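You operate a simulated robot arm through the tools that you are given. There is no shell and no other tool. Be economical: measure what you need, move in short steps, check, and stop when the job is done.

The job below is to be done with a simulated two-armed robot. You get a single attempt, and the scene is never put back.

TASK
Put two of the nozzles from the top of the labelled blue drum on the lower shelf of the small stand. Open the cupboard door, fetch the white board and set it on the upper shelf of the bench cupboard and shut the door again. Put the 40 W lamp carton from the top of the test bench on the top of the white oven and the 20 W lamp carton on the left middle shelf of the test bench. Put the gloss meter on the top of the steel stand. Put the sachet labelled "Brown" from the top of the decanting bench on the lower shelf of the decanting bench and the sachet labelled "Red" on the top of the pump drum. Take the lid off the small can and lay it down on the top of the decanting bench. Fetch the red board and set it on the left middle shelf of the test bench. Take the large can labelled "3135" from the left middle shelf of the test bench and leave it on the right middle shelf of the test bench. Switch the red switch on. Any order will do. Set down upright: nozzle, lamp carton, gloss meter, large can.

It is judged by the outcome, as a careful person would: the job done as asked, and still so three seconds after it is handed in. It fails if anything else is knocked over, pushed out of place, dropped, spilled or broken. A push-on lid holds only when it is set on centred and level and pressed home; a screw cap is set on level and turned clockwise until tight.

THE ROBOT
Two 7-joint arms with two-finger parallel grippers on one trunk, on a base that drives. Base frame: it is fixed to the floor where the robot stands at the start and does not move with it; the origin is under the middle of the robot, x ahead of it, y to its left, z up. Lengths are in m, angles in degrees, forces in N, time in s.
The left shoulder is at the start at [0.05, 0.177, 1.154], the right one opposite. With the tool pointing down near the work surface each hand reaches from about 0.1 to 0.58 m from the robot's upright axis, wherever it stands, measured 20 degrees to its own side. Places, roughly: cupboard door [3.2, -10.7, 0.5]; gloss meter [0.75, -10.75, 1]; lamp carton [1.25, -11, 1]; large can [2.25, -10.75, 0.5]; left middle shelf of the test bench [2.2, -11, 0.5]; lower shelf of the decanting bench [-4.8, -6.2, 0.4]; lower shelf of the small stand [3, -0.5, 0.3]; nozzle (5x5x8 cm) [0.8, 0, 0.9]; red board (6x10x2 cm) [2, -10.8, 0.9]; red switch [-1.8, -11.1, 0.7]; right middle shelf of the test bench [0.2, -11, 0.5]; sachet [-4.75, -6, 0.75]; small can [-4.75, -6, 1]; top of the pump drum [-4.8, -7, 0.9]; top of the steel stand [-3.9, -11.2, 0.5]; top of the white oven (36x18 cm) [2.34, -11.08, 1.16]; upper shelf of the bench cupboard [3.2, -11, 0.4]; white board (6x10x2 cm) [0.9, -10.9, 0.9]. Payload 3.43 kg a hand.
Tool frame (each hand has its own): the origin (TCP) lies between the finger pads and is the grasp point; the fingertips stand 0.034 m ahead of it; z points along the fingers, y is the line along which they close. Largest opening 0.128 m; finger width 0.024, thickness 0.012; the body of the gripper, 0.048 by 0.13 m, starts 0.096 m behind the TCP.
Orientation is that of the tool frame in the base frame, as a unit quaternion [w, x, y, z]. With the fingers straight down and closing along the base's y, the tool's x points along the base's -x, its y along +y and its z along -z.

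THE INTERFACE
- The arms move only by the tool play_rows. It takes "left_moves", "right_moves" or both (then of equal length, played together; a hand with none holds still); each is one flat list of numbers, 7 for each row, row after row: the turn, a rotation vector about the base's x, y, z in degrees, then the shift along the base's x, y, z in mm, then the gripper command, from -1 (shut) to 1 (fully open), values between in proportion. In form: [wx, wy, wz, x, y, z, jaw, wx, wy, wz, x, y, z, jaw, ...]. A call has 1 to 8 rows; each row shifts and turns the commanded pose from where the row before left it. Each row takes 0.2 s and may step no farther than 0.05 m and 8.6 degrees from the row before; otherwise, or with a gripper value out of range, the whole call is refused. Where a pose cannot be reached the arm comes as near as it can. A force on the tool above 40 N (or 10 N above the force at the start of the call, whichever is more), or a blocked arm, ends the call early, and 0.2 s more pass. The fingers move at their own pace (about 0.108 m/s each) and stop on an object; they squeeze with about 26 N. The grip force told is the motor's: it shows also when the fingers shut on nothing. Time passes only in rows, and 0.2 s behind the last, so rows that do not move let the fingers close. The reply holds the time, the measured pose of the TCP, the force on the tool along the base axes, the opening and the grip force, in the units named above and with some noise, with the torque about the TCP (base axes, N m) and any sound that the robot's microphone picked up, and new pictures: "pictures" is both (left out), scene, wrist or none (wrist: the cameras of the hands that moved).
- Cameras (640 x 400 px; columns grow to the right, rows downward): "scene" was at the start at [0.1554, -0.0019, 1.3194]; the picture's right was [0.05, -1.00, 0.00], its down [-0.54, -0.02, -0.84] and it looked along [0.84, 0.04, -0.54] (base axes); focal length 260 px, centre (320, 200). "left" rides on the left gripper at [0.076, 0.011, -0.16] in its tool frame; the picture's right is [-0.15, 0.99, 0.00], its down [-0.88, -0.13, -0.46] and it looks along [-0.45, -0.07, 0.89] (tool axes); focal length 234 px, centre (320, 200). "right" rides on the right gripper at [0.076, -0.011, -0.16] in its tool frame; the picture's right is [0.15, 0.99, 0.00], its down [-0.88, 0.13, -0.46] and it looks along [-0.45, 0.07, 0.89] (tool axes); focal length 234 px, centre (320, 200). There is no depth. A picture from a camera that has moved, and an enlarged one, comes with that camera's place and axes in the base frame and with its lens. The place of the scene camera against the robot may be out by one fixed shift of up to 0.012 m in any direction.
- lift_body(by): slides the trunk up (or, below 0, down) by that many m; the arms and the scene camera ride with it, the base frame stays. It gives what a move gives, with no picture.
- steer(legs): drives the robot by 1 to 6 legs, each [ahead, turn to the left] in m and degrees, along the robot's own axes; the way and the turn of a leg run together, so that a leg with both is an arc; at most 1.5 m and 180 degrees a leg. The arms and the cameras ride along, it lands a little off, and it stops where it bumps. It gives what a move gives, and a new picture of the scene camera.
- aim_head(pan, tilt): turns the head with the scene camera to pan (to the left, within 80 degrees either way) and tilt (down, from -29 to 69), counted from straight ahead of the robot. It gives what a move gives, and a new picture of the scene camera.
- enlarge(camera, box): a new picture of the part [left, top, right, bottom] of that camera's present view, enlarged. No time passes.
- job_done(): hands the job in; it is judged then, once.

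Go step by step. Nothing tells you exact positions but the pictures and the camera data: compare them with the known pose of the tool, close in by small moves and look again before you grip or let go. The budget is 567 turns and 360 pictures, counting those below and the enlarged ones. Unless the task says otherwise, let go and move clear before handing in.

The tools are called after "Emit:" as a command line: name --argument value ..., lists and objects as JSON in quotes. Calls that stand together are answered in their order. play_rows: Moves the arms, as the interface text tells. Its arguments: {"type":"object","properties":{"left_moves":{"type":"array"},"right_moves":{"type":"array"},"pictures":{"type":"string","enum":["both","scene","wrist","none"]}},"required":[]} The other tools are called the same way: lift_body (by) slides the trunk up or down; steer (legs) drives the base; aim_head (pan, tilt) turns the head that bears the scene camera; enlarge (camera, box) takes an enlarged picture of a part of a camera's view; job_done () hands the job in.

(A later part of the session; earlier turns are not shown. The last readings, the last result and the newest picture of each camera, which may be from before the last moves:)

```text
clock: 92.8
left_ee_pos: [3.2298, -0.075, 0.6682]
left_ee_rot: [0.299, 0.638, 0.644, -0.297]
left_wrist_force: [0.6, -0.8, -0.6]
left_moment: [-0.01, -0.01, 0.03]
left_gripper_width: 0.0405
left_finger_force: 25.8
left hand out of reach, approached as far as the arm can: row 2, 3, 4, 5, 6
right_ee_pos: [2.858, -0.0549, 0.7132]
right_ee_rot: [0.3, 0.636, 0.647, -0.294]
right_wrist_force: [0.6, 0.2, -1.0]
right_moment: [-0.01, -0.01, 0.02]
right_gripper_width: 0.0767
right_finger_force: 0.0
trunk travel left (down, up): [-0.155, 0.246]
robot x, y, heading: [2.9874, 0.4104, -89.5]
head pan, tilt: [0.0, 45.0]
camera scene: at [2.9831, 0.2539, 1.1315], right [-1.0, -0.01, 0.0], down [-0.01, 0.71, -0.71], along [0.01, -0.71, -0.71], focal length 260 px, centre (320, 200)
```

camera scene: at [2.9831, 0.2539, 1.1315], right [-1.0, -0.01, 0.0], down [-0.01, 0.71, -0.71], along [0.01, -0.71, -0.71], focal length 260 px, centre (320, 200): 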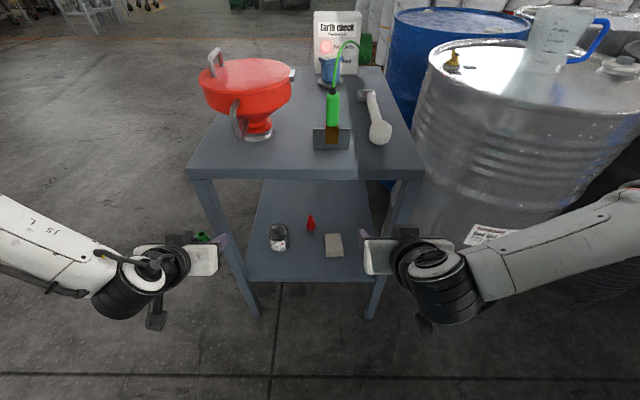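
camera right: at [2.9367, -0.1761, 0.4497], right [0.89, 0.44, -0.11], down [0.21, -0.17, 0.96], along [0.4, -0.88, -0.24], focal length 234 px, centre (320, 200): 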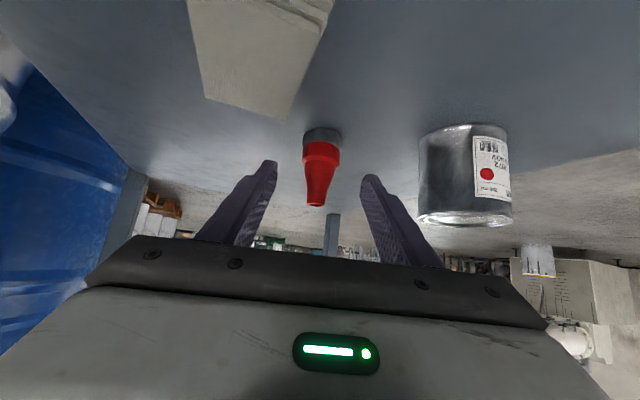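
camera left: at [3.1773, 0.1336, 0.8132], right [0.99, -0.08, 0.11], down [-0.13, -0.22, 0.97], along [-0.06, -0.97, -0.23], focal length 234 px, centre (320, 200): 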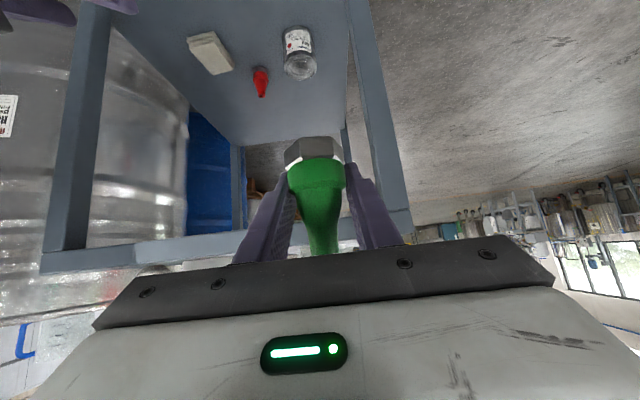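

The left arm won't go low in this posture. Instead I'll rest green on the stand's top front strip and pick it up again with the right hand, which does reach down there.

Emit:
play_rows --left_moves '[0, 0, 0, 0, 5, 48, -1, 0, 0, 0, 0, 5, 48, -1, 0, 0, 0, 0, 5, 48, -1, 0, 0, 0, 0, 5, 48, -1, 0, 0, 0, 0, 5, 48, -1, 0, 0, 0, -40, 0, 0, -1, 0, 0, 0, -40, 0, 0, -1, 0, 0, 0, -40, 0, 0, -1]' --right_moves '[0, 0, 0, -12, 0, 0, 0.2, 0, 0, 0, -12, 0, 0, 0.2, 0, 0, 0, -12, 0, 0, 0.2, 0, 0, 0, -12, 0, 0, 0.2, 0, 0, 0, -12, 0, 0, 0.2, 0, 0, 0, -12, 0, 0, 0.2, 0, 0, 0, -12, 0, 0, 0.2, 0, 0, 0, -12, 0, 0, 0.2]' --pictures "none"

Emit:
play_rows --left_moves '[0, 0, 0, -25, -32, -5, -1, 0, 0, 0, -25, -32, -5, -1, 0, 0, 0, -25, -32, -5, -1, 0, 0, 0, -10, -32, -5, -1, 0, 0, 0, 0, -32, -5, -1, 0, 0, 0, 0, -20, -5, -1]'

```text
clock: 94.6
left_ee_pos: [3.1085, -0.0516, 0.9022]
left_ee_rot: [0.3, 0.637, 0.645, -0.296]
left_wrist_force: [0.4, 0.8, 0.6]
left_moment: [0.03, 0.01, 0.0]
left_gripper_width: 0.0404
left_finger_force: 26.2
right_ee_pos: [2.764, -0.0567, 0.7155]
right_ee_rot: [0.297, 0.638, 0.648, -0.292]
right_wrist_force: [-0.3, 0.2, 0.3]
right_moment: [-0.01, 0.02, -0.02]
right_gripper_width: 0.0767
right_finger_force: 0.1
right hand out of reach, approached as far as the arm can: row 8
trunk travel left (down, up): [-0.155, 0.246]
robot x, y, heading: [2.9841, 0.4121, -89.7]
head pan, tilt: [0.0, 45.0]
```

```text
clock: 96.0
left_ee_pos: [3.1207, -0.2043, 0.8895]
left_ee_rot: [0.298, 0.639, 0.643, -0.299]
left_wrist_force: [-0.3, 2.2, -0.9]
left_moment: [0.02, 0.02, 0.03]
left_gripper_width: 0.0403
left_finger_force: 25.9
left hand out of reach, approached as far as the arm can: row 2, 3, 4, 5, 6
right_ee_pos: [2.7627, -0.0559, 0.7158]
right_ee_rot: [0.297, 0.638, 0.647, -0.294]
right_wrist_force: [0.5, -0.4, -0.1]
right_moment: [0.02, 0.02, -0.01]
right_gripper_width: 0.0768
right_finger_force: 0.1
trunk travel left (down, up): [-0.155, 0.246]
robot x, y, heading: [2.9846, 0.4119, -89.6]
head pan, tilt: [0.0, 45.0]
camera scene: at [2.9832, 0.254, 1.1315], right [-1.0, -0.01, 0.0], down [-0.01, 0.71, -0.71], along [0.01, -0.71, -0.71], focal length 260 px, centre (320, 200)
camera left: at [3.1317, -0.0325, 0.9342], right [0.99, -0.09, 0.11], down [-0.13, -0.22, 0.97], along [-0.06, -0.97, -0.23], focal length 234 px, centre (320, 200)
```

scene: 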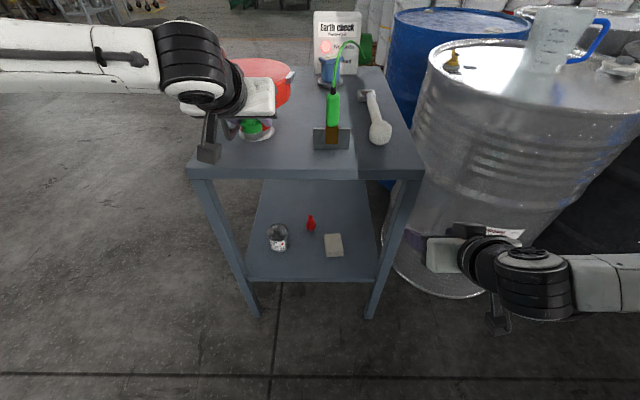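
left: 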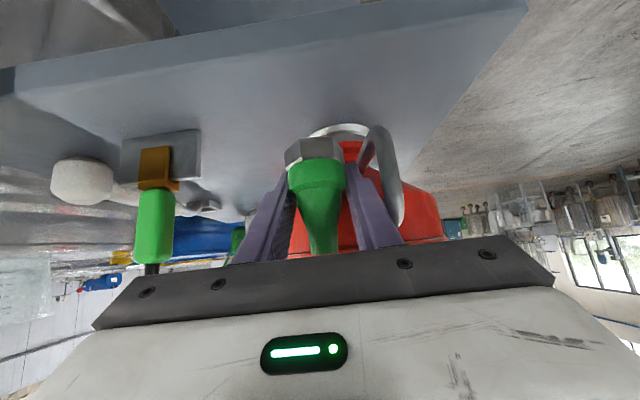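

Emit:
play_rows --left_moves '[0, 0, -8, -25, 5, 0, -1, 0, 0, -8, -25, 0, 0, -1, 0, 0, -8, -25, -5, 0, -1, 0, 0, -8, -15, -10, 0, -1]'

```text
clock: 97.0
left_ee_pos: [3.0434, -0.2083, 0.8906]
left_ee_rot: [0.206, 0.791, 0.442, -0.37]
left_wrist_force: [-0.3, 0.2, -1.5]
left_moment: [0.03, -0.01, 0.02]
left_gripper_width: 0.0404
left_finger_force: 25.7
left hand out of reach, approached as far as the arm can: row 2, 3, 4
right_ee_pos: [2.7637, -0.0564, 0.7158]
right_ee_rot: [0.297, 0.638, 0.648, -0.293]
right_wrist_force: [-0.5, 0.3, -0.3]
right_moment: [-0.01, 0.02, -0.01]
right_gripper_width: 0.0766
right_finger_force: 0.1
trunk travel left (down, up): [-0.155, 0.246]
robot x, y, heading: [2.9862, 0.4128, -89.4]
head pan, tilt: [0.0, 45.0]
camera scene: at [2.9832, 0.2538, 1.1315], right [-1.0, -0.01, 0.0], down [-0.01, 0.71, -0.71], along [0.01, -0.71, -0.71], focal length 260 px, centre (320, 200)
camera left: at [3.1427, -0.0672, 0.9351], right [0.79, -0.6, 0.11], down [-0.22, -0.12, 0.97], along [-0.57, -0.79, -0.23], focal length 234 px, centre (320, 200)
```

scene: 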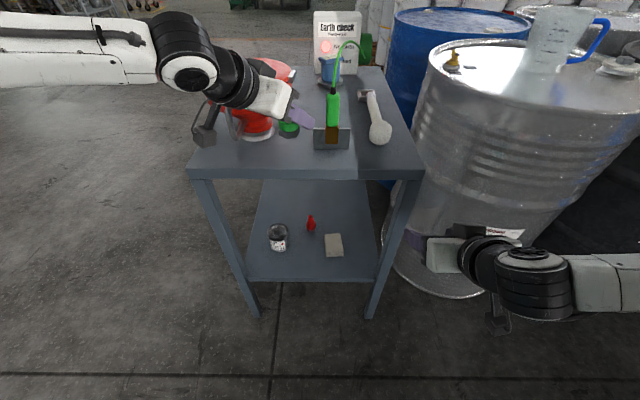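
left: 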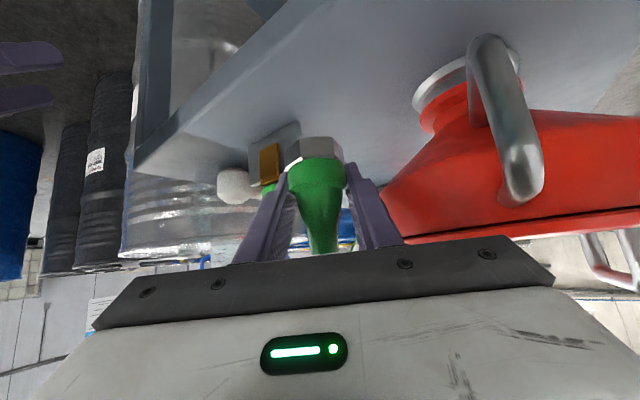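

Now lower green onto the front strip of the stand top.

Emit:
play_rows --left_moves '[0, 0, 0, -3, -6, -20, -1, 0, 0, 0, -3, -6, -20, -1, 0, 0, 0, 0, 0, -12, -1, 0, 0, 0, 0, 0, -6, -1, 0, 0, 0, 0, 0, -6, -1, 0, 0, 0, 0, 0, -6, -1, 0, 0, 0, 0, 0, -6, -1]'

```text
clock: 98.6
left_ee_pos: [3.0602, -0.2047, 0.8314]
left_ee_rot: [0.21, 0.789, 0.441, -0.374]
left_wrist_force: [-2.7, -5.9, 20.8]
left_moment: [0.19, 0.14, 0.04]
left_gripper_width: 0.0404
left_finger_force: 26.0
left hand out of reach, approached as far as the arm can: row 1, 2, 3, 5, 7
right_ee_pos: [2.7634, -0.056, 0.7163]
right_ee_rot: [0.298, 0.637, 0.649, -0.291]
right_wrist_force: [0.0, -0.7, -0.1]
right_moment: [0.01, 0.01, 0.01]
right_gripper_width: 0.0769
right_finger_force: 0.1
trunk travel left (down, up): [-0.155, 0.246]
robot x, y, heading: [2.9874, 0.4112, -89.3]
head pan, tilt: [0.0, 45.0]
camera scene: at [2.9827, 0.2551, 1.1321], right [-1.0, -0.01, 0.0], down [-0.01, 0.71, -0.71], along [0.01, -0.71, -0.71], focal length 260 px, centre (320, 200)
camera left: at [3.1593, -0.0633, 0.8725], right [0.79, -0.6, 0.11], down [-0.22, -0.1, 0.97], along [-0.57, -0.8, -0.21], focal length 234 px, centre (320, 200)
```

scene: 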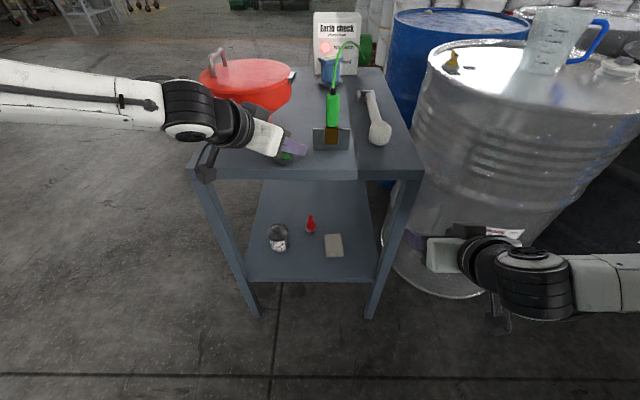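
left: 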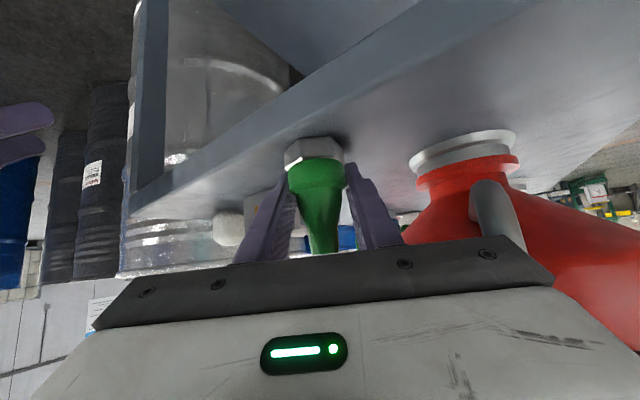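

Contact, but it's close to the edge. I'll lift slightly, move 25 mm in and set it down.

Emit:
play_rows --left_moves '[0, 0, 0, 0, 0, 14, -1, 0, 0, 0, 0, -25, 0, -1, 0, 0, 0, 0, 0, -6, -1, 0, 0, 0, 0, 0, -4, -1]' --pictures "wrist"

```text
clock: 99.6
left_ee_pos: [3.0703, -0.2188, 0.8329]
left_ee_rot: [0.207, 0.791, 0.443, -0.369]
left_wrist_force: [0.3, 0.4, -0.7]
left_moment: [-0.04, 0.02, -0.01]
left_gripper_width: 0.0405
left_finger_force: 25.9
left hand out of reach, approached as far as the arm can: row 2, 4
right_ee_pos: [2.7635, -0.0563, 0.7153]
right_ee_rot: [0.297, 0.637, 0.648, -0.292]
right_wrist_force: [0.0, -0.4, -0.1]
right_moment: [-0.01, -0.02, 0.01]
right_gripper_width: 0.0765
right_finger_force: 0.1
trunk travel left (down, up): [-0.155, 0.246]
robot x, y, heading: [2.9854, 0.4093, -89.7]
head pan, tilt: [0.0, 45.0]
camera left: at [3.1692, -0.079, 0.8768], right [0.79, -0.6, 0.11], down [-0.22, -0.12, 0.97], along [-0.57, -0.79, -0.23], focal length 234 px, centre (320, 200)
```

left: 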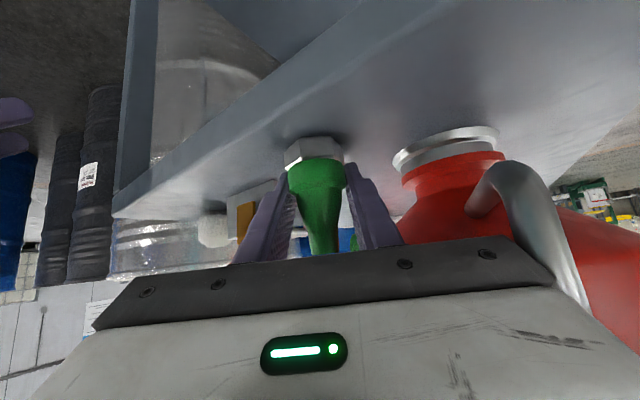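

Emit:
play_rows --left_moves '[0, 0, 0, -2, 0, -4, -1, 0, 0, 0, 0, 0, -4, -1]' --pictures "none"

```text
clock: 100.2
left_ee_pos: [3.0701, -0.2173, 0.8316]
left_ee_rot: [0.208, 0.789, 0.441, -0.374]
left_wrist_force: [-2.5, -4.4, 13.1]
left_moment: [-0.33, 0.24, 0.07]
left_gripper_width: 0.0404
left_finger_force: 26.0
left hand out of reach, approached as far as the arm can: row 2
right_ee_pos: [2.7626, -0.0556, 0.7163]
right_ee_rot: [0.297, 0.637, 0.648, -0.292]
right_wrist_force: [0.0, -0.2, 0.5]
right_moment: [0.01, 0.03, 0.02]
right_gripper_width: 0.0769
right_finger_force: 0.1
trunk travel left (down, up): [-0.155, 0.246]
robot x, y, heading: [2.9833, 0.4092, -89.7]
head pan, tilt: [0.0, 45.0]
```

Emit:
play_rows --left_moves '[0, 0, 0, 0, 0, 1, 0.25, 0, 0, 0, 0, 0, 0, 0.25, 0, 0, 0, 7, 14, 13, 0.25, 0, 0, 0, 9, 20, 19, 0.25, 0, 0, 0, 5, 35, 25, 0.25, 0, 0, 0, 0, 40, 25, 0.25, 0, 0, 0, 0, 40, 25, 0.25]'

```text
clock: 101.8
left_ee_pos: [3.092, -0.0661, 0.9314]
left_ee_rot: [0.206, 0.791, 0.444, -0.368]
left_wrist_force: [-0.3, -0.1, 0.8]
left_moment: [-0.02, -0.02, 0.0]
left_gripper_width: 0.08
left_finger_force: 0.0
right_ee_pos: [2.7623, -0.0559, 0.715]
right_ee_rot: [0.298, 0.637, 0.648, -0.293]
right_wrist_force: [0.3, 0.4, -0.3]
right_moment: [0.01, -0.01, -0.01]
right_gripper_width: 0.0769
right_finger_force: 0.1
trunk travel left (down, up): [-0.155, 0.246]
robot x, y, heading: [2.9865, 0.4103, -89.5]
head pan, tilt: [0.0, 45.0]
camera scene: at [2.9831, 0.2541, 1.1315], right [-1.0, -0.01, 0.0], down [-0.01, 0.71, -0.71], along [0.01, -0.71, -0.71], focal length 260 px, centre (320, 200)
camera left: at [3.1914, 0.0742, 0.9775], right [0.79, -0.6, 0.11], down [-0.22, -0.12, 0.97], along [-0.56, -0.79, -0.23], focal length 234 px, centre (320, 200)
```

scene: 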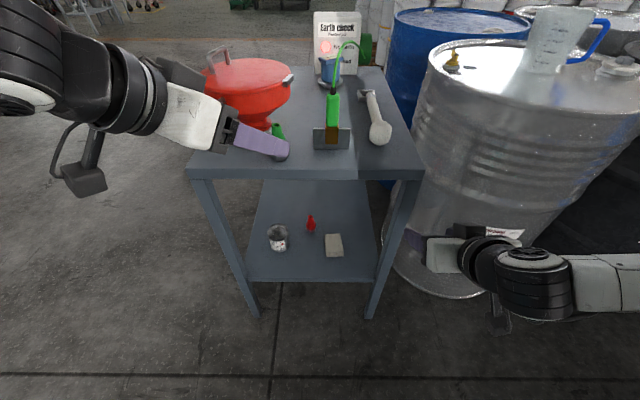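
left: 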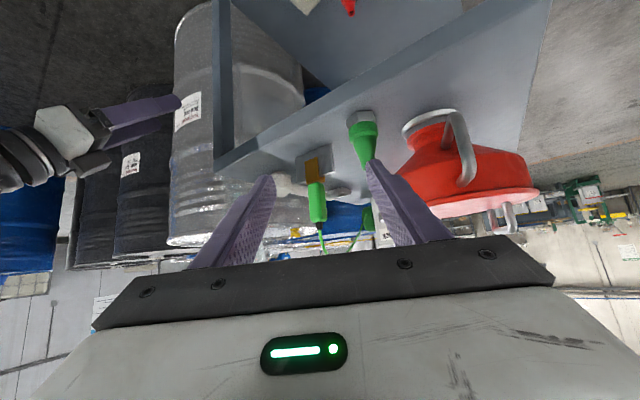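

Green stands on the top. The left hand moves away while the right comes up behind it.

Emit:
play_rows --left_moves '[0, 0, 4, 30, 8, 5, 0.2, 0, 0, 4, 30, 8, 5, 0.2, 0, 0, 4, 30, 8, 5, 0.2, 0, 0, 4, 30, 8, 5, 0.2, 0, 0, 4, 10, 8, 5, 0.2, 0, 0, 4, 10, 8, 0, 0.2, 0, 0, 4, 10, 8, 0, 0.2, 0, 0, 4, 10, 8, 0, 0.2]' --right_moves '[0, 0, 2.5, 10, 0, 40, 0.4, 0, 0, 2.5, 10, 0, 40, 0.4, 0, 0, 2.5, 20, 0, 40, 0.4, 0, 0, 2.5, 40, 0, 28, 0.4, 0, 0, 2.5, 45, -10, 20, 0.4, 0, 0, 2.5, 45, -15, 18, 0.4, 0, 0, 2.5, 45, -15, 0, 0.4, 0, 0, 2.5, 45, -15, 0, 0.4]'

```text
refused: row 5 steps farther than a row can; nothing moved
```

Emit:
play_rows --left_moves '[0, 0, 4, 30, 8, 5, 0.2, 0, 0, 4, 30, 8, 5, 0.2, 0, 0, 4, 30, 8, 5, 0.2, 0, 0, 4, 30, 8, 5, 0.2, 0, 0, 4, 10, 8, 5, 0.2, 0, 0, 4, 10, 8, 0, 0.2, 0, 0, 4, 10, 8, 0, 0.2, 0, 0, 4, 10, 8, 0, 0.2]' --right_moves '[0, 0, 2.5, 15, 0, 42, 0.4, 0, 0, 2.5, 15, 0, 42, 0.4, 0, 0, 2.5, 20, 0, 42, 0.4, 0, 0, 2.5, 40, 0, 25, 0.4, 0, 0, 2.5, 45, -10, 15, 0.4, 0, 0, 2.5, 45, -15, 10, 0.4, 0, 0, 2.5, 45, -15, 5, 0.4, 0, 0, 2.5, 45, -15, 0, 0.4]'

```text
clock: 103.6
left_ee_pos: [3.2539, -0.0052, 0.9585]
left_ee_rot: [0.299, 0.638, 0.645, -0.297]
left_wrist_force: [1.3, 0.0, -0.2]
left_moment: [-0.01, 0.02, 0.0]
left_gripper_width: 0.0767
left_finger_force: 0.1
right_ee_pos: [3.0322, -0.1161, 0.8956]
right_ee_rot: [0.347, 0.514, 0.748, -0.238]
right_wrist_force: [1.0, 0.5, 0.3]
right_moment: [-0.01, 0.01, 0.01]
right_gripper_width: 0.0897
right_finger_force: 0.0
trunk travel left (down, up): [-0.155, 0.246]
robot x, y, heading: [2.9837, 0.4099, -89.5]
head pan, tilt: [0.0, 45.0]
camera scene: at [2.9833, 0.2539, 1.1315], right [-1.0, -0.01, 0.0], down [-0.01, 0.71, -0.71], along [0.01, -0.71, -0.71], focal length 260 px, centre (320, 200)
camera right: at [2.9606, 0.0405, 0.9404], right [0.89, 0.44, -0.11], down [0.2, -0.16, 0.97], along [0.41, -0.88, -0.23], focal length 234 px, centre (320, 200)
camera left: at [3.2636, 0.1669, 1.0026], right [0.99, -0.08, 0.11], down [-0.13, -0.22, 0.97], along [-0.06, -0.97, -0.23], focal length 234 px, centre (320, 200)
```

scene: 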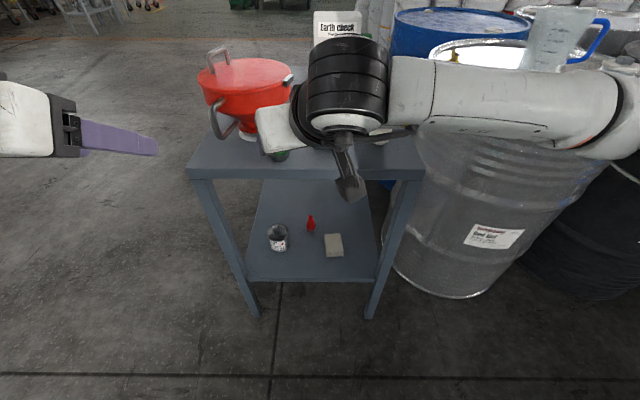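
right: 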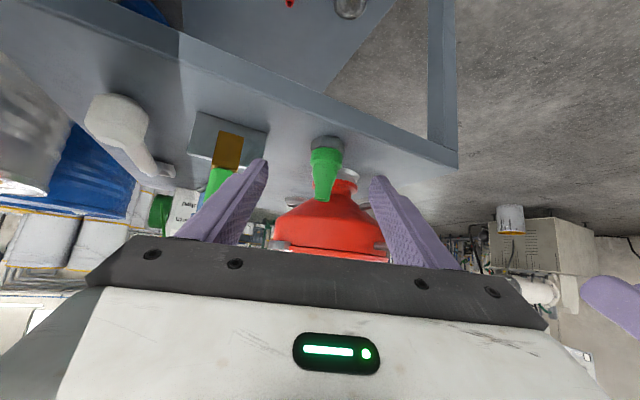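
left: 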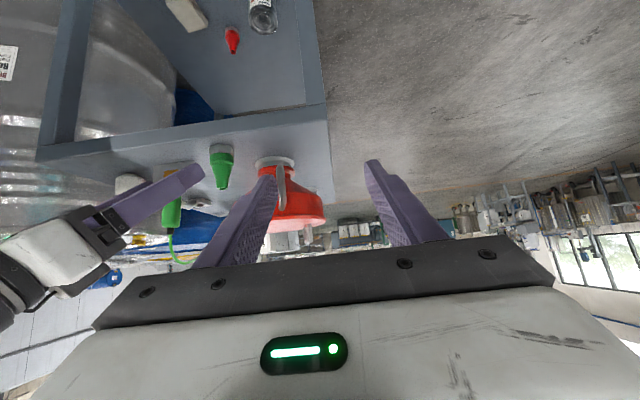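

Emit:
play_rows --right_moves '[0, 0, 0, 14, -32, -22, 0.3, 0, 0, 0, 13, -32, -21, 0.3, 0, 0, 0, 12, -31, -19, 0.3]' --pictures "wrist"

```text
clock: 104.4
left_ee_pos: [3.2535, -0.0047, 0.959]
left_ee_rot: [0.3, 0.638, 0.644, -0.298]
left_wrist_force: [0.3, -0.5, 0.0]
left_moment: [-0.03, -0.03, 0.0]
left_gripper_width: 0.0766
left_finger_force: 0.1
right_ee_pos: [3.0698, -0.2094, 0.8362]
right_ee_rot: [0.347, 0.515, 0.747, -0.238]
right_wrist_force: [-0.2, 0.2, -0.1]
right_moment: [-0.03, 0.03, 0.01]
right_gripper_width: 0.0833
right_finger_force: 0.1
trunk travel left (down, up): [-0.155, 0.246]
robot x, y, heading: [2.9858, 0.4123, -89.4]
head pan, tilt: [0.0, 45.0]
camera right: at [2.997, -0.055, 0.8818], right [0.89, 0.44, -0.11], down [0.2, -0.16, 0.97], along [0.41, -0.88, -0.23], focal length 234 px, centre (320, 200)
```

right: 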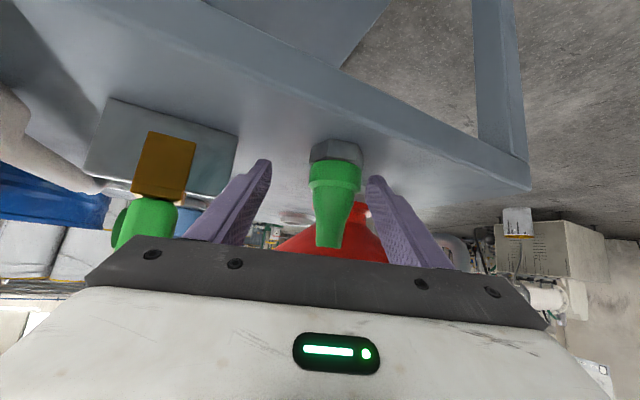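

Emit:
play_rows --right_moves '[0, 0, 0, 6, -4, -3, 0.3, 0, 0, 0, 0, 0, 0, -1, 0, 0, 0, 0, 0, 0, -1, 0, 0, 0, 0, 0, 0, -1, 0, 0, 0, 0, 0, 12, -1, 0, 0, 0, 0, 3, 20, -1]' --pictures "wrist"

```text
clock: 105.8
left_ee_pos: [3.2539, -0.0047, 0.9583]
left_ee_rot: [0.299, 0.638, 0.644, -0.297]
left_wrist_force: [-0.3, -0.5, -0.5]
left_moment: [0.0, 0.01, -0.02]
left_gripper_width: 0.0768
left_finger_force: 0.1
right_ee_pos: [3.0763, -0.2084, 0.8634]
right_ee_rot: [0.346, 0.514, 0.748, -0.237]
right_wrist_force: [0.2, 0.4, -0.5]
right_moment: [0.03, 0.03, -0.01]
right_gripper_width: 0.0405
right_finger_force: 26.0
trunk travel left (down, up): [-0.155, 0.246]
robot x, y, heading: [2.9847, 0.4084, -89.5]
head pan, tilt: [0.0, 45.0]
camera right: at [3.0044, -0.0527, 0.9088], right [0.89, 0.44, -0.11], down [0.2, -0.16, 0.97], along [0.41, -0.88, -0.23], focal length 234 px, centre (320, 200)
```

right: 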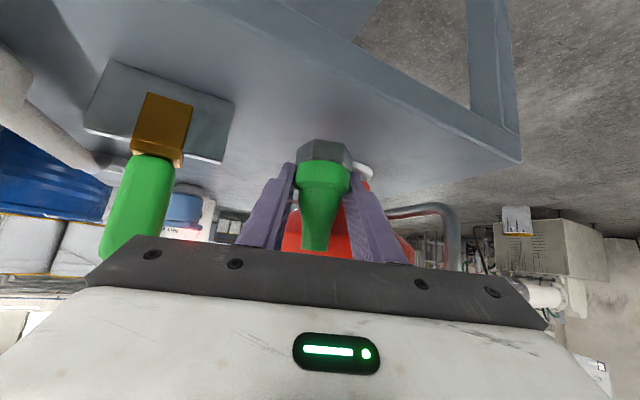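

Held. Backing out and pulling the left hand clear, then lowering the trunk.

Emit:
play_rows --left_moves '[0, 0, 0, 20, 20, 15, 0, 0, 0, 0, 20, 20, 15, 0, 0, 0, 0, 20, 20, 15, 0, 0, 0, 0, 20, 20, 15, 0, 0, 0, 0, 0, 0, 0, 0, 0, 0, 0, 0, 0, 0, 0, 0, 0, 0, 0, 0, 0, 0]' --right_moves '[0, 0, 0, -10, 38, 5, -1, 0, 0, 0, -10, 38, 5, -1, 0, 0, 0, -10, 38, 0, -1, 0, 0, -5, -25, 30, -10, -1, 0, 0, -5, -35, 0, -15, -1, 0, 0, -5, -35, 0, -15, -1, 0, 0, -5, -35, 0, -15, -1]' --pictures "none"

Emit:
lift_body --by -0.15

Emit:
play_rows --right_moves '[0, 0, 0, 0, -15, -42, -1, 0, 0, 0, 0, -15, -42, -1, 0, 0, 0, 0, -15, -42, -1, 0, 0, 0, 0, -10, -42, -1]' --pictures "scene"

```text
clock: 107.4
left_ee_pos: [3.3329, 0.0715, 1.023]
left_ee_rot: [0.3, 0.637, 0.644, -0.297]
left_wrist_force: [-0.4, 0.0, 0.2]
left_moment: [0.05, -0.02, 0.0]
left_gripper_width: 0.0638
left_finger_force: 0.1
left hand out of reach, approached as far as the arm can: row 1
right_ee_pos: [2.9164, -0.0659, 0.8164]
right_ee_rot: [0.3, 0.637, 0.646, -0.294]
right_wrist_force: [0.4, -0.4, -0.6]
right_moment: [0.02, -0.02, 0.03]
right_gripper_width: 0.0408
right_finger_force: 26.5
trunk travel left (down, up): [-0.155, 0.246]
robot x, y, heading: [2.982, 0.4101, -89.3]
head pan, tilt: [0.0, 45.0]
```

```text
clock: 109.1
left_ee_pos: [3.3348, 0.0731, 0.8738]
left_ee_rot: [0.301, 0.638, 0.643, -0.298]
left_wrist_force: [0.6, 0.5, 0.2]
left_moment: [0.01, -0.02, -0.02]
left_gripper_width: 0.0639
left_finger_force: 0.0
right_ee_pos: [2.9167, -0.0647, 0.667]
right_ee_rot: [0.301, 0.636, 0.647, -0.294]
right_wrist_force: [0.8, 0.1, -0.7]
right_moment: [0.0, 0.0, 0.02]
right_gripper_width: 0.0406
right_finger_force: 25.8
trunk travel left (down, up): [-0.005, 0.396]
robot x, y, heading: [2.9875, 0.4105, -89.4]
head pan, tilt: [0.0, 45.0]
```

```text
clock: 110.1
left_ee_pos: [3.3342, 0.0727, 0.8735]
left_ee_rot: [0.299, 0.638, 0.644, -0.298]
left_wrist_force: [-0.6, 0.7, -0.2]
left_moment: [0.01, -0.04, 0.05]
left_gripper_width: 0.0641
left_finger_force: 0.2
right_ee_pos: [2.9167, -0.1188, 0.4963]
right_ee_rot: [0.3, 0.636, 0.647, -0.295]
right_wrist_force: [-0.2, -0.2, -0.3]
right_moment: [0.01, 0.0, 0.0]
right_gripper_width: 0.0404
right_finger_force: 26.3
trunk travel left (down, up): [-0.005, 0.396]
robot x, y, heading: [2.9858, 0.41, -89.6]
head pan, tilt: [0.0, 45.0]
camera scene: at [2.9831, 0.2539, 0.9815], right [-1.0, -0.01, 0.0], down [-0.01, 0.71, -0.71], along [0.01, -0.71, -0.71], focal length 260 px, centre (320, 200)
```

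scene: 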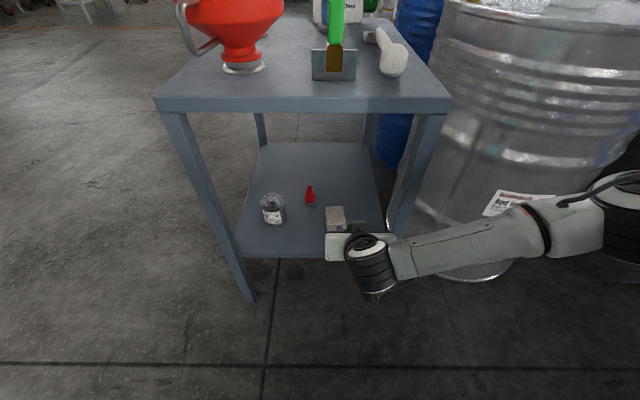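

Emit:
play_rows --right_moves '[0, 0, 5, 30, -32, -16, -1, 0, 0, 5, 30, -32, -16, -1, 0, 0, 5, 30, -32, -16, -1, 0, 0, 5, 30, -32, -16, -1, 0, 0, 0, 0, -8, -25, -1, 0, 0, 0, 0, -4, -20, -1]'

```text
clock: 111.5
left_ee_pos: [3.3345, 0.0734, 0.8729]
left_ee_rot: [0.299, 0.639, 0.643, -0.298]
left_wrist_force: [0.4, -0.3, -0.1]
left_moment: [-0.04, 0.0, 0.02]
left_gripper_width: 0.0641
left_finger_force: 0.1
right_ee_pos: [3.0358, -0.259, 0.3895]
right_ee_rot: [0.347, 0.513, 0.748, -0.238]
right_wrist_force: [-0.1, 0.2, -1.1]
right_moment: [0.02, 0.01, 0.02]
right_gripper_width: 0.0405
right_finger_force: 26.0
trunk travel left (down, up): [-0.005, 0.396]
robot x, y, heading: [2.9843, 0.408, -89.8]
head pan, tilt: [0.0, 45.0]
camera scene: at [2.9831, 0.2539, 0.9815], right [-1.0, -0.01, 0.0], down [-0.01, 0.71, -0.71], along [0.01, -0.71, -0.71], focal length 260 px, centre (320, 200)
camera right: at [2.9649, -0.1029, 0.4347], right [0.89, 0.44, -0.11], down [0.2, -0.16, 0.97], along [0.41, -0.88, -0.23], focal length 234 px, centre (320, 200)
```

scene: 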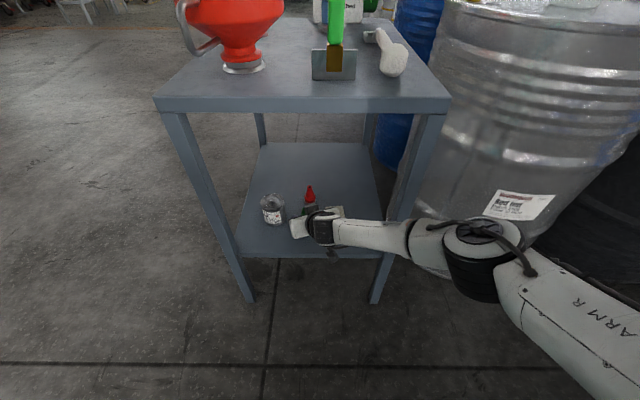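
right: 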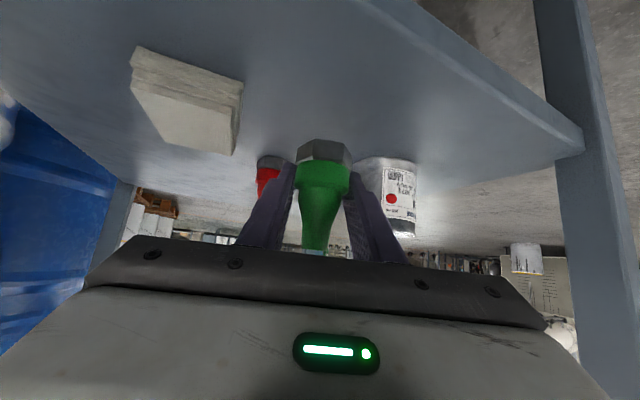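

Emit:
play_rows --right_moves '[0, 0, 0, 0, 0, -22, -1, 0, 0, 0, 0, 0, -7, -1, 0, 0, 0, 0, 0, -5, -1, 0, 0, 0, 0, 0, -4, -1]' --pictures "none"

```text
clock: 112.5
left_ee_pos: [3.3344, 0.0745, 0.8741]
left_ee_rot: [0.3, 0.638, 0.644, -0.298]
left_wrist_force: [-0.4, 0.4, 0.0]
left_moment: [0.01, -0.01, 0.01]
left_gripper_width: 0.0643
left_finger_force: 0.1
right_ee_pos: [3.0372, -0.2623, 0.3577]
right_ee_rot: [0.349, 0.513, 0.746, -0.24]
right_wrist_force: [-0.1, 2.2, 21.7]
right_moment: [0.32, 0.08, -0.07]
right_gripper_width: 0.0407
right_finger_force: 25.8
trunk travel left (down, up): [-0.005, 0.396]
robot x, y, heading: [2.9885, 0.4101, -89.6]
head pan, tilt: [0.0, 45.0]
```

Emit:
play_rows --right_moves '[0, 0, 0, 0, 0, 5, -1, 0, 0, 0, 0, 0, 0, 0.15, 0, 0, 0, 0, 0, 0, 0.15, 0, 0, 0, -5, 14, 13, 0.15, 0, 0, 0, -7, 20, 18, 0.15, 0, 0, 0, -8, 20, 22, 0.15, 0, 0, 0, -8, 20, 25, 0.15]'

```text
clock: 114.1
left_ee_pos: [3.334, 0.0729, 0.8727]
left_ee_rot: [0.3, 0.638, 0.644, -0.298]
left_wrist_force: [0.6, 0.3, -0.2]
left_moment: [0.02, 0.02, 0.0]
left_gripper_width: 0.0636
left_finger_force: 0.0
right_ee_pos: [3.0095, -0.1862, 0.4362]
right_ee_rot: [0.347, 0.514, 0.747, -0.238]
right_wrist_force: [-0.3, 0.0, -0.6]
right_moment: [0.0, -0.02, 0.01]
right_gripper_width: 0.0735
right_finger_force: 0.1
trunk travel left (down, up): [-0.005, 0.396]
robot x, y, heading: [2.9864, 0.4116, -89.5]
head pan, tilt: [0.0, 45.0]
camera scene: at [2.9832, 0.2539, 0.9814], right [-1.0, -0.01, 0.0], down [-0.01, 0.71, -0.71], along [0.01, -0.71, -0.71], focal length 260 px, centre (320, 200)
camera right: at [2.9373, -0.0306, 0.4822], right [0.89, 0.44, -0.11], down [0.2, -0.16, 0.97], along [0.41, -0.88, -0.23], focal length 234 px, centre (320, 200)
```

scene: 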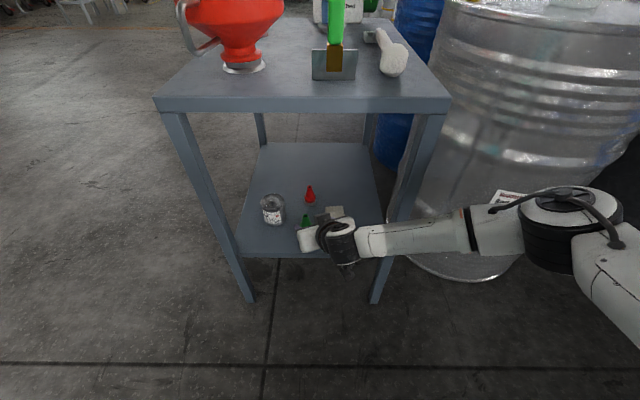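
right: 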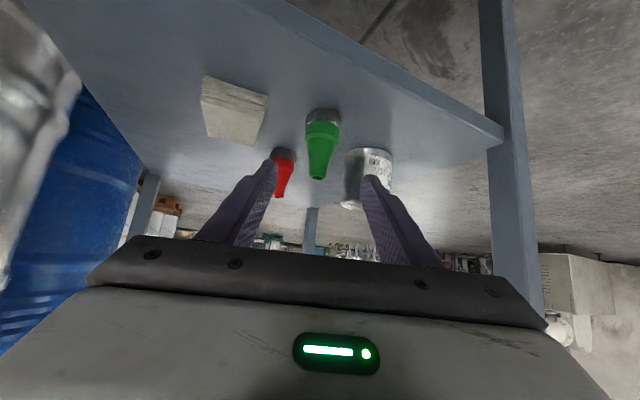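

Both nozzles stand on the lower shelf. I'll retreat the hand, back away, and raise and tuck for the drive toward y≈-10.

Emit:
play_rows --right_moves '[0, 0, -4, -15, 30, 15, 0, 0, 0, -4, -15, 30, 15, 0, 0, 0, -4, -15, 30, 15, 0, 0, 0, -4, -15, 30, 15, 0]' --pictures "none"

Emit:
steer --legs '[[-0.4, 0], [0, 60]]'

Emit:
lift_body --by 0.3

Emit:
aim_head --pan -40 --tilt 20

```text
clock: 115.1
left_ee_pos: [3.3322, 0.072, 0.8731]
left_ee_rot: [0.3, 0.638, 0.644, -0.298]
left_wrist_force: [0.2, -0.1, 0.1]
left_moment: [-0.02, 0.0, -0.02]
left_gripper_width: 0.064
left_finger_force: 0.0
right_ee_pos: [2.9513, -0.0672, 0.4962]
right_ee_rot: [0.311, 0.613, 0.669, -0.284]
right_wrist_force: [-0.4, 0.0, 0.2]
right_moment: [-0.01, 0.02, 0.0]
right_gripper_width: 0.0639
right_finger_force: 0.1
trunk travel left (down, up): [-0.005, 0.396]
robot x, y, heading: [2.9882, 0.4106, -89.4]
head pan, tilt: [0.0, 45.0]
```

```text
clock: 120.4
left_ee_pos: [3.4414, 0.97, 0.873]
left_ee_rot: [0.411, 0.208, 0.882, -0.097]
left_wrist_force: [-0.2, -0.2, 0.9]
left_moment: [-0.02, 0.03, -0.02]
left_gripper_width: 0.064
left_finger_force: 0.0
right_ee_pos: [3.3896, 0.5659, 0.4939]
right_ee_rot: [0.413, 0.175, 0.89, -0.08]
right_wrist_force: [0.0, 0.6, 0.6]
right_moment: [0.01, -0.01, 0.01]
right_gripper_width: 0.0641
right_finger_force: 0.1
trunk travel left (down, up): [-0.005, 0.396]
robot x, y, heading: [2.9795, 0.8162, -26.5]
head pan, tilt: [0.0, 45.0]
camera scene: at [3.1125, 0.7401, 0.9815], right [-0.45, -0.89, 0.0], down [-0.63, 0.32, -0.71], along [0.63, -0.32, -0.71], focal length 260 px, centre (320, 200)
```

scene: 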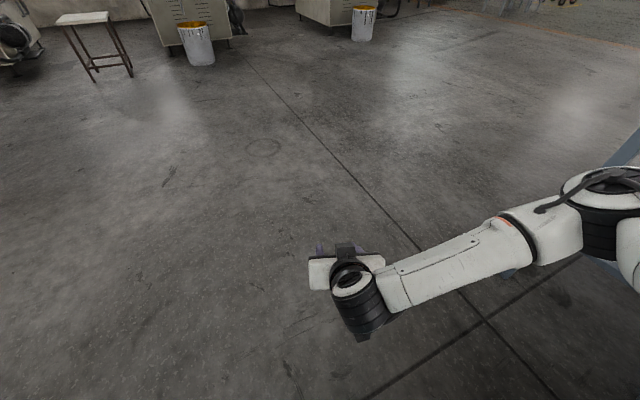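

```text
clock: 123.4
left_ee_pos: [3.4416, 0.9698, 1.1717]
left_ee_rot: [0.411, 0.21, 0.882, -0.099]
left_wrist_force: [0.4, 0.6, 0.3]
left_moment: [0.0, -0.03, 0.02]
left_gripper_width: 0.0639
left_finger_force: 0.1
right_ee_pos: [3.3912, 0.5658, 0.7952]
right_ee_rot: [0.413, 0.175, 0.89, -0.081]
right_wrist_force: [-0.2, 0.6, 0.4]
right_moment: [0.02, 0.03, -0.02]
right_gripper_width: 0.0641
right_finger_force: 0.1
trunk travel left (down, up): [-0.305, 0.096]
robot x, y, heading: [2.9761, 0.8134, -26.9]
head pan, tilt: [0.0, 45.0]
```

```text
clock: 124.5
left_ee_pos: [3.441, 0.9696, 1.1735]
left_ee_rot: [0.412, 0.208, 0.882, -0.098]
left_wrist_force: [0.2, 0.3, -0.3]
left_moment: [0.01, -0.02, 0.01]
left_gripper_width: 0.0643
left_finger_force: 0.1
right_ee_pos: [3.3904, 0.5656, 0.7952]
right_ee_rot: [0.412, 0.175, 0.891, -0.081]
right_wrist_force: [-0.1, 0.6, 0.9]
right_moment: [0.02, 0.02, -0.04]
right_gripper_width: 0.064
right_finger_force: 0.0
trunk travel left (down, up): [-0.305, 0.096]
robot x, y, heading: [2.9824, 0.8121, -26.6]
head pan, tilt: [-40.0, 20.0]
camera scene: at [3.0768, 0.6912, 1.3201], right [-0.92, -0.4, 0.0], down [-0.14, 0.31, -0.94], along [0.37, -0.86, -0.34], focal length 260 px, centre (320, 200)
```

scene: 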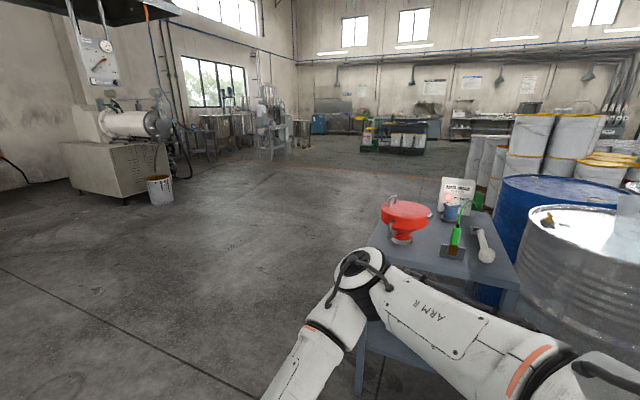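

The floor ahead-left is open. I'll drive out past the stand and then toward -y.

Emit:
steer --legs '[[1.3, 0], [0, -63], [1.5, 0], [1.5, 0], [1.5, 0]]'

Emit:
aim_head --pan 0 --tilt 15

```text
clock: 154.6
left_ee_pos: [4.5237, -4.5381, 1.1733]
left_ee_rot: [0.3, 0.636, 0.646, -0.297]
left_wrist_force: [-0.3, 0.1, -0.6]
left_moment: [0.01, 0.04, 0.01]
left_gripper_width: 0.0641
left_finger_force: 0.1
right_ee_pos: [4.1412, -4.6773, 0.7951]
right_ee_rot: [0.312, 0.611, 0.671, -0.282]
right_wrist_force: [-0.1, -0.4, 0.4]
right_moment: [0.02, 0.02, 0.03]
right_gripper_width: 0.0641
right_finger_force: 0.0
trunk travel left (down, up): [-0.305, 0.096]
robot x, y, heading: [4.1727, -4.2018, -89.0]
head pan, tilt: [-40.0, 20.0]
camera scene: at [4.111, -4.348, 1.3201], right [-0.77, 0.63, 0.0], down [0.22, 0.27, -0.94], along [-0.59, -0.73, -0.34], focal length 260 px, centre (320, 200)
```

scene: 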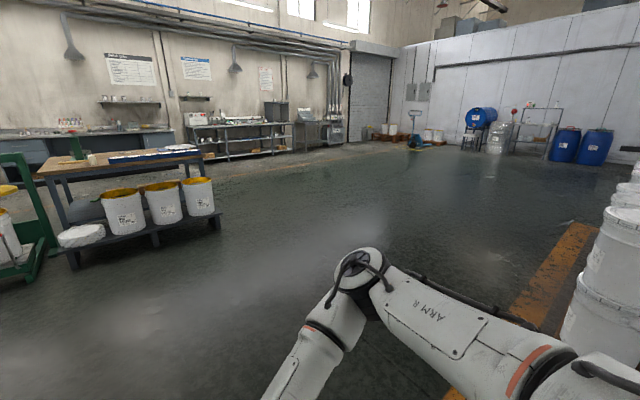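

```text
clock: 155.7
left_ee_pos: [4.522, -4.5367, 1.1725]
left_ee_rot: [0.301, 0.636, 0.645, -0.297]
left_wrist_force: [0.5, 0.0, 0.6]
left_moment: [-0.02, 0.01, 0.01]
left_gripper_width: 0.0637
left_finger_force: 0.1
right_ee_pos: [4.1414, -4.6776, 0.7943]
right_ee_rot: [0.311, 0.612, 0.67, -0.283]
right_wrist_force: [0.1, -1.3, -0.3]
right_moment: [0.0, 0.0, 0.07]
right_gripper_width: 0.064
right_finger_force: 0.1
trunk travel left (down, up): [-0.305, 0.096]
robot x, y, heading: [4.1711, -4.2027, -89.2]
head pan, tilt: [0.0, 15.0]
camera scene: at [4.1711, -4.3691, 1.3283], right [-1.0, -0.01, 0.0], down [0.0, 0.26, -0.97], along [0.01, -0.97, -0.26], focal length 260 px, centre (320, 200)
```

scene: 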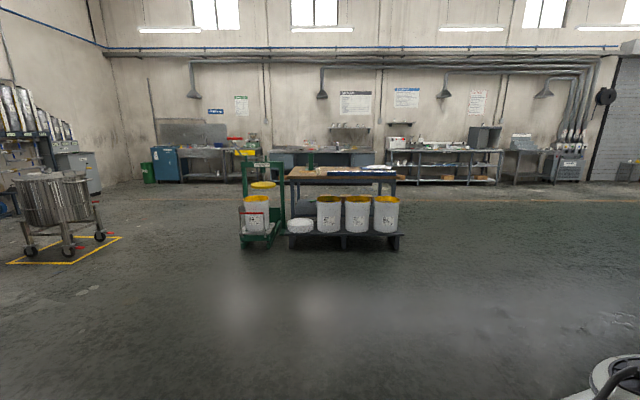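

Good overview: the far wall has the cupboard bench (x≈3.2) and the test bench (x≈0–2.4). I'll drive diagonally past the island table.

Emit:
steer --legs '[[0, -31.5], [1.45, 0], [1.45, 0], [1.45, 0], [0, 31]]'

```text
clock: 179.1
left_ee_pos: [2.5432, -8.2846, 1.1727]
left_ee_rot: [0.308, 0.619, 0.662, -0.288]
left_wrist_force: [-0.6, -0.4, 0.4]
left_moment: [-0.02, -0.03, 0.03]
left_gripper_width: 0.0643
left_finger_force: 0.0
right_ee_pos: [2.1696, -8.446, 0.7946]
right_ee_rot: [0.318, 0.595, 0.686, -0.274]
right_wrist_force: [0.0, -0.3, 0.0]
right_moment: [0.03, -0.02, -0.01]
right_gripper_width: 0.0641
right_finger_force: 0.1
trunk travel left (down, up): [-0.305, 0.096]
robot x, y, heading: [2.1748, -7.9668, -86.3]
head pan, tilt: [0.0, 15.0]
camera scene: at [2.1836, -8.1359, 1.3283], right [-1.0, -0.07, 0.0], down [-0.02, 0.26, -0.97], along [0.06, -0.96, -0.26], focal length 260 px, centre (320, 200)
```

scene: 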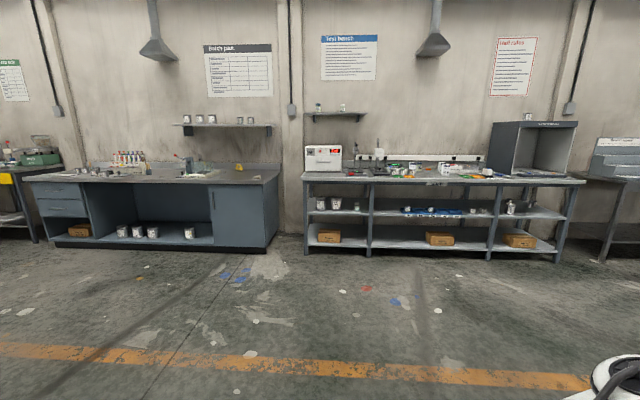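

Excellent view. I'll enlarge both benches to identify the objects.

Emit:
enlarge --camera "scene" --box '[295, 130, 455, 230]'

Emit:
enlarge --camera "scene" --box '[430, 130, 590, 230]'

Emit:
enlarge --camera "scene" --box '[20, 90, 300, 265]'

```text
4.00 times, centred on (375, 180) of scene
camera zoom: at [2.1836, -8.1359, 1.3283], right [-1.0, -0.07, 0.0], down [-0.02, 0.26, -0.97], along [0.06, -0.96, -0.26], focal length 1038 px, centre (100, 280)
```

zoom: 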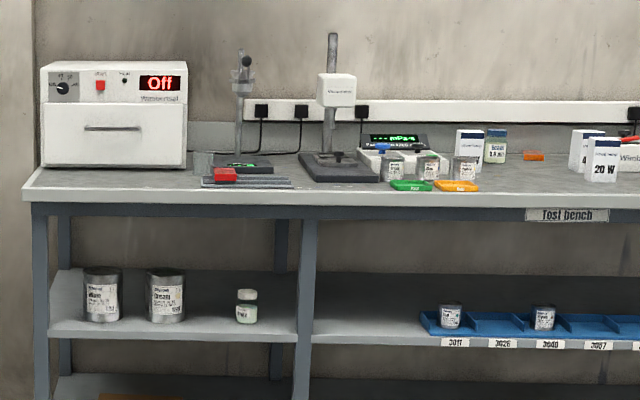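

```text
4.00 times, centred on (510, 180) of scene
camera zoom: at [2.1836, -8.1359, 1.3283], right [-1.0, -0.07, 0.0], down [-0.02, 0.26, -0.97], along [0.06, -0.96, -0.26], focal length 1038 px, centre (-440, 280)
```

zoom: 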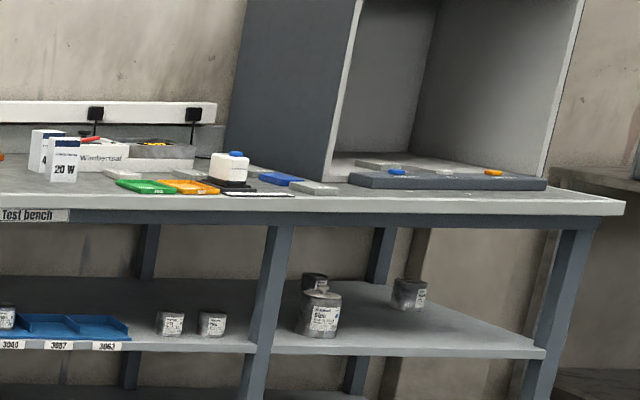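

```text
2.29 times, centred on (160, 178) of scene
camera zoom: at [2.1836, -8.1359, 1.3283], right [-1.0, -0.07, 0.0], down [-0.02, 0.26, -0.97], along [0.06, -0.96, -0.26], focal length 593 px, centre (686, 251)
```

zoom: 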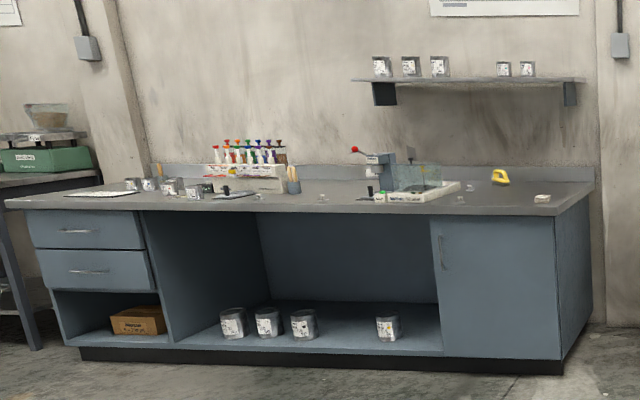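

I can now see the test bench items: cans on the left middle shelf, the red board on a rack, 20 W and 40 W cartons, the white oven and the gloss meter. I'll drive to the left bay.

Emit:
steer --legs '[[0, -8], [1.4, 0], [0.6, 0], [0, 4.5]]'

Emit:
aim_head --pan 0 --tilt 25

Emit:
enlarge --camera "scene" --box '[140, 200, 460, 400]'

```text
clock: 190.2
left_ee_pos: [2.4007, -10.3128, 1.1735]
left_ee_rot: [0.302, 0.634, 0.647, -0.297]
left_wrist_force: [0.2, 0.3, 0.1]
left_moment: [-0.01, 0.01, 0.04]
left_gripper_width: 0.0641
left_finger_force: 0.0
right_ee_pos: [2.0195, -10.4553, 0.7968]
right_ee_rot: [0.312, 0.61, 0.672, -0.282]
right_wrist_force: [0.1, -0.4, 0.0]
right_moment: [-0.03, 0.02, -0.04]
right_gripper_width: 0.0641
right_finger_force: 0.1
trunk travel left (down, up): [-0.305, 0.096]
robot x, y, heading: [2.0479, -9.9733, -88.9]
head pan, tilt: [0.0, 15.0]
camera scene: at [2.0482, -10.1466, 1.3283], right [-1.0, -0.02, 0.0], down [-0.01, 0.26, -0.97], along [0.02, -0.97, -0.26], focal length 260 px, centre (320, 200)
```

scene: 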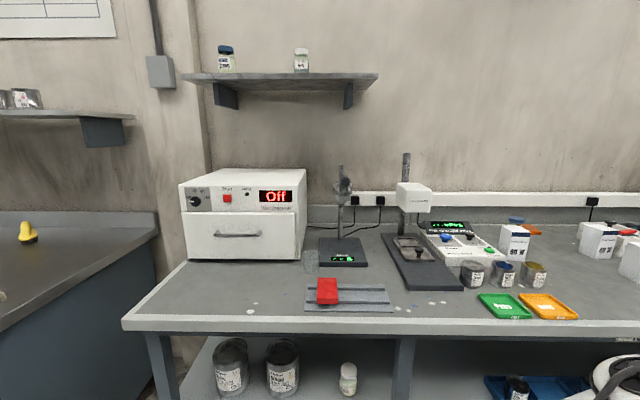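

```text
clock: 190.9
left_ee_pos: [2.4006, -10.312, 1.1748]
left_ee_rot: [0.302, 0.634, 0.647, -0.297]
left_wrist_force: [0.1, -0.1, -0.7]
left_moment: [0.0, -0.01, 0.0]
left_gripper_width: 0.0639
left_finger_force: 0.0
right_ee_pos: [2.019, -10.4557, 0.7947]
right_ee_rot: [0.311, 0.61, 0.672, -0.282]
right_wrist_force: [-1.1, 0.3, -0.3]
right_moment: [0.0, -0.02, -0.01]
right_gripper_width: 0.0643
right_finger_force: 0.1
trunk travel left (down, up): [-0.305, 0.096]
robot x, y, heading: [2.0476, -9.9766, -89.1]
head pan, tilt: [0.0, 25.0]
camera scene: at [2.0479, -10.1455, 1.3121], right [-1.0, -0.02, 0.0], down [-0.01, 0.42, -0.91], along [0.02, -0.91, -0.42], focal length 260 px, centre (320, 200)
```

scene: 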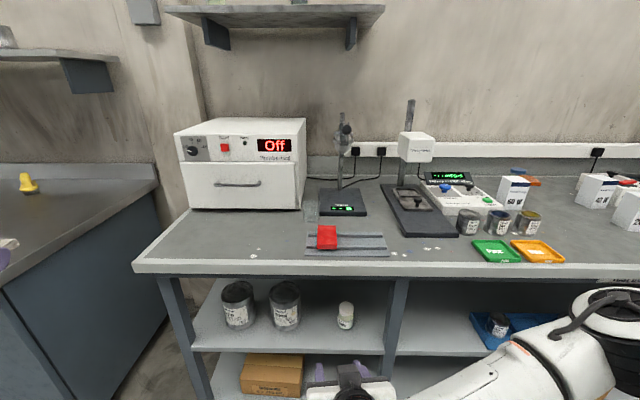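

```text
2.00 times, centred on (300, 300) of scene
camera zoom: at [2.0479, -10.1455, 1.3121], right [-1.0, -0.02, 0.0], down [-0.01, 0.42, -0.91], along [0.02, -0.91, -0.42], focal length 519 px, centre (360, 0)
```

zoom: 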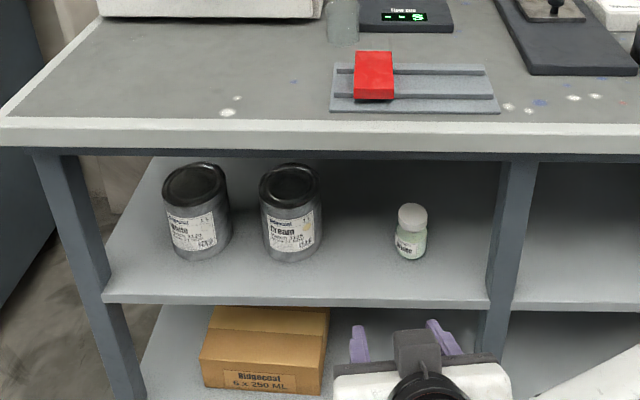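

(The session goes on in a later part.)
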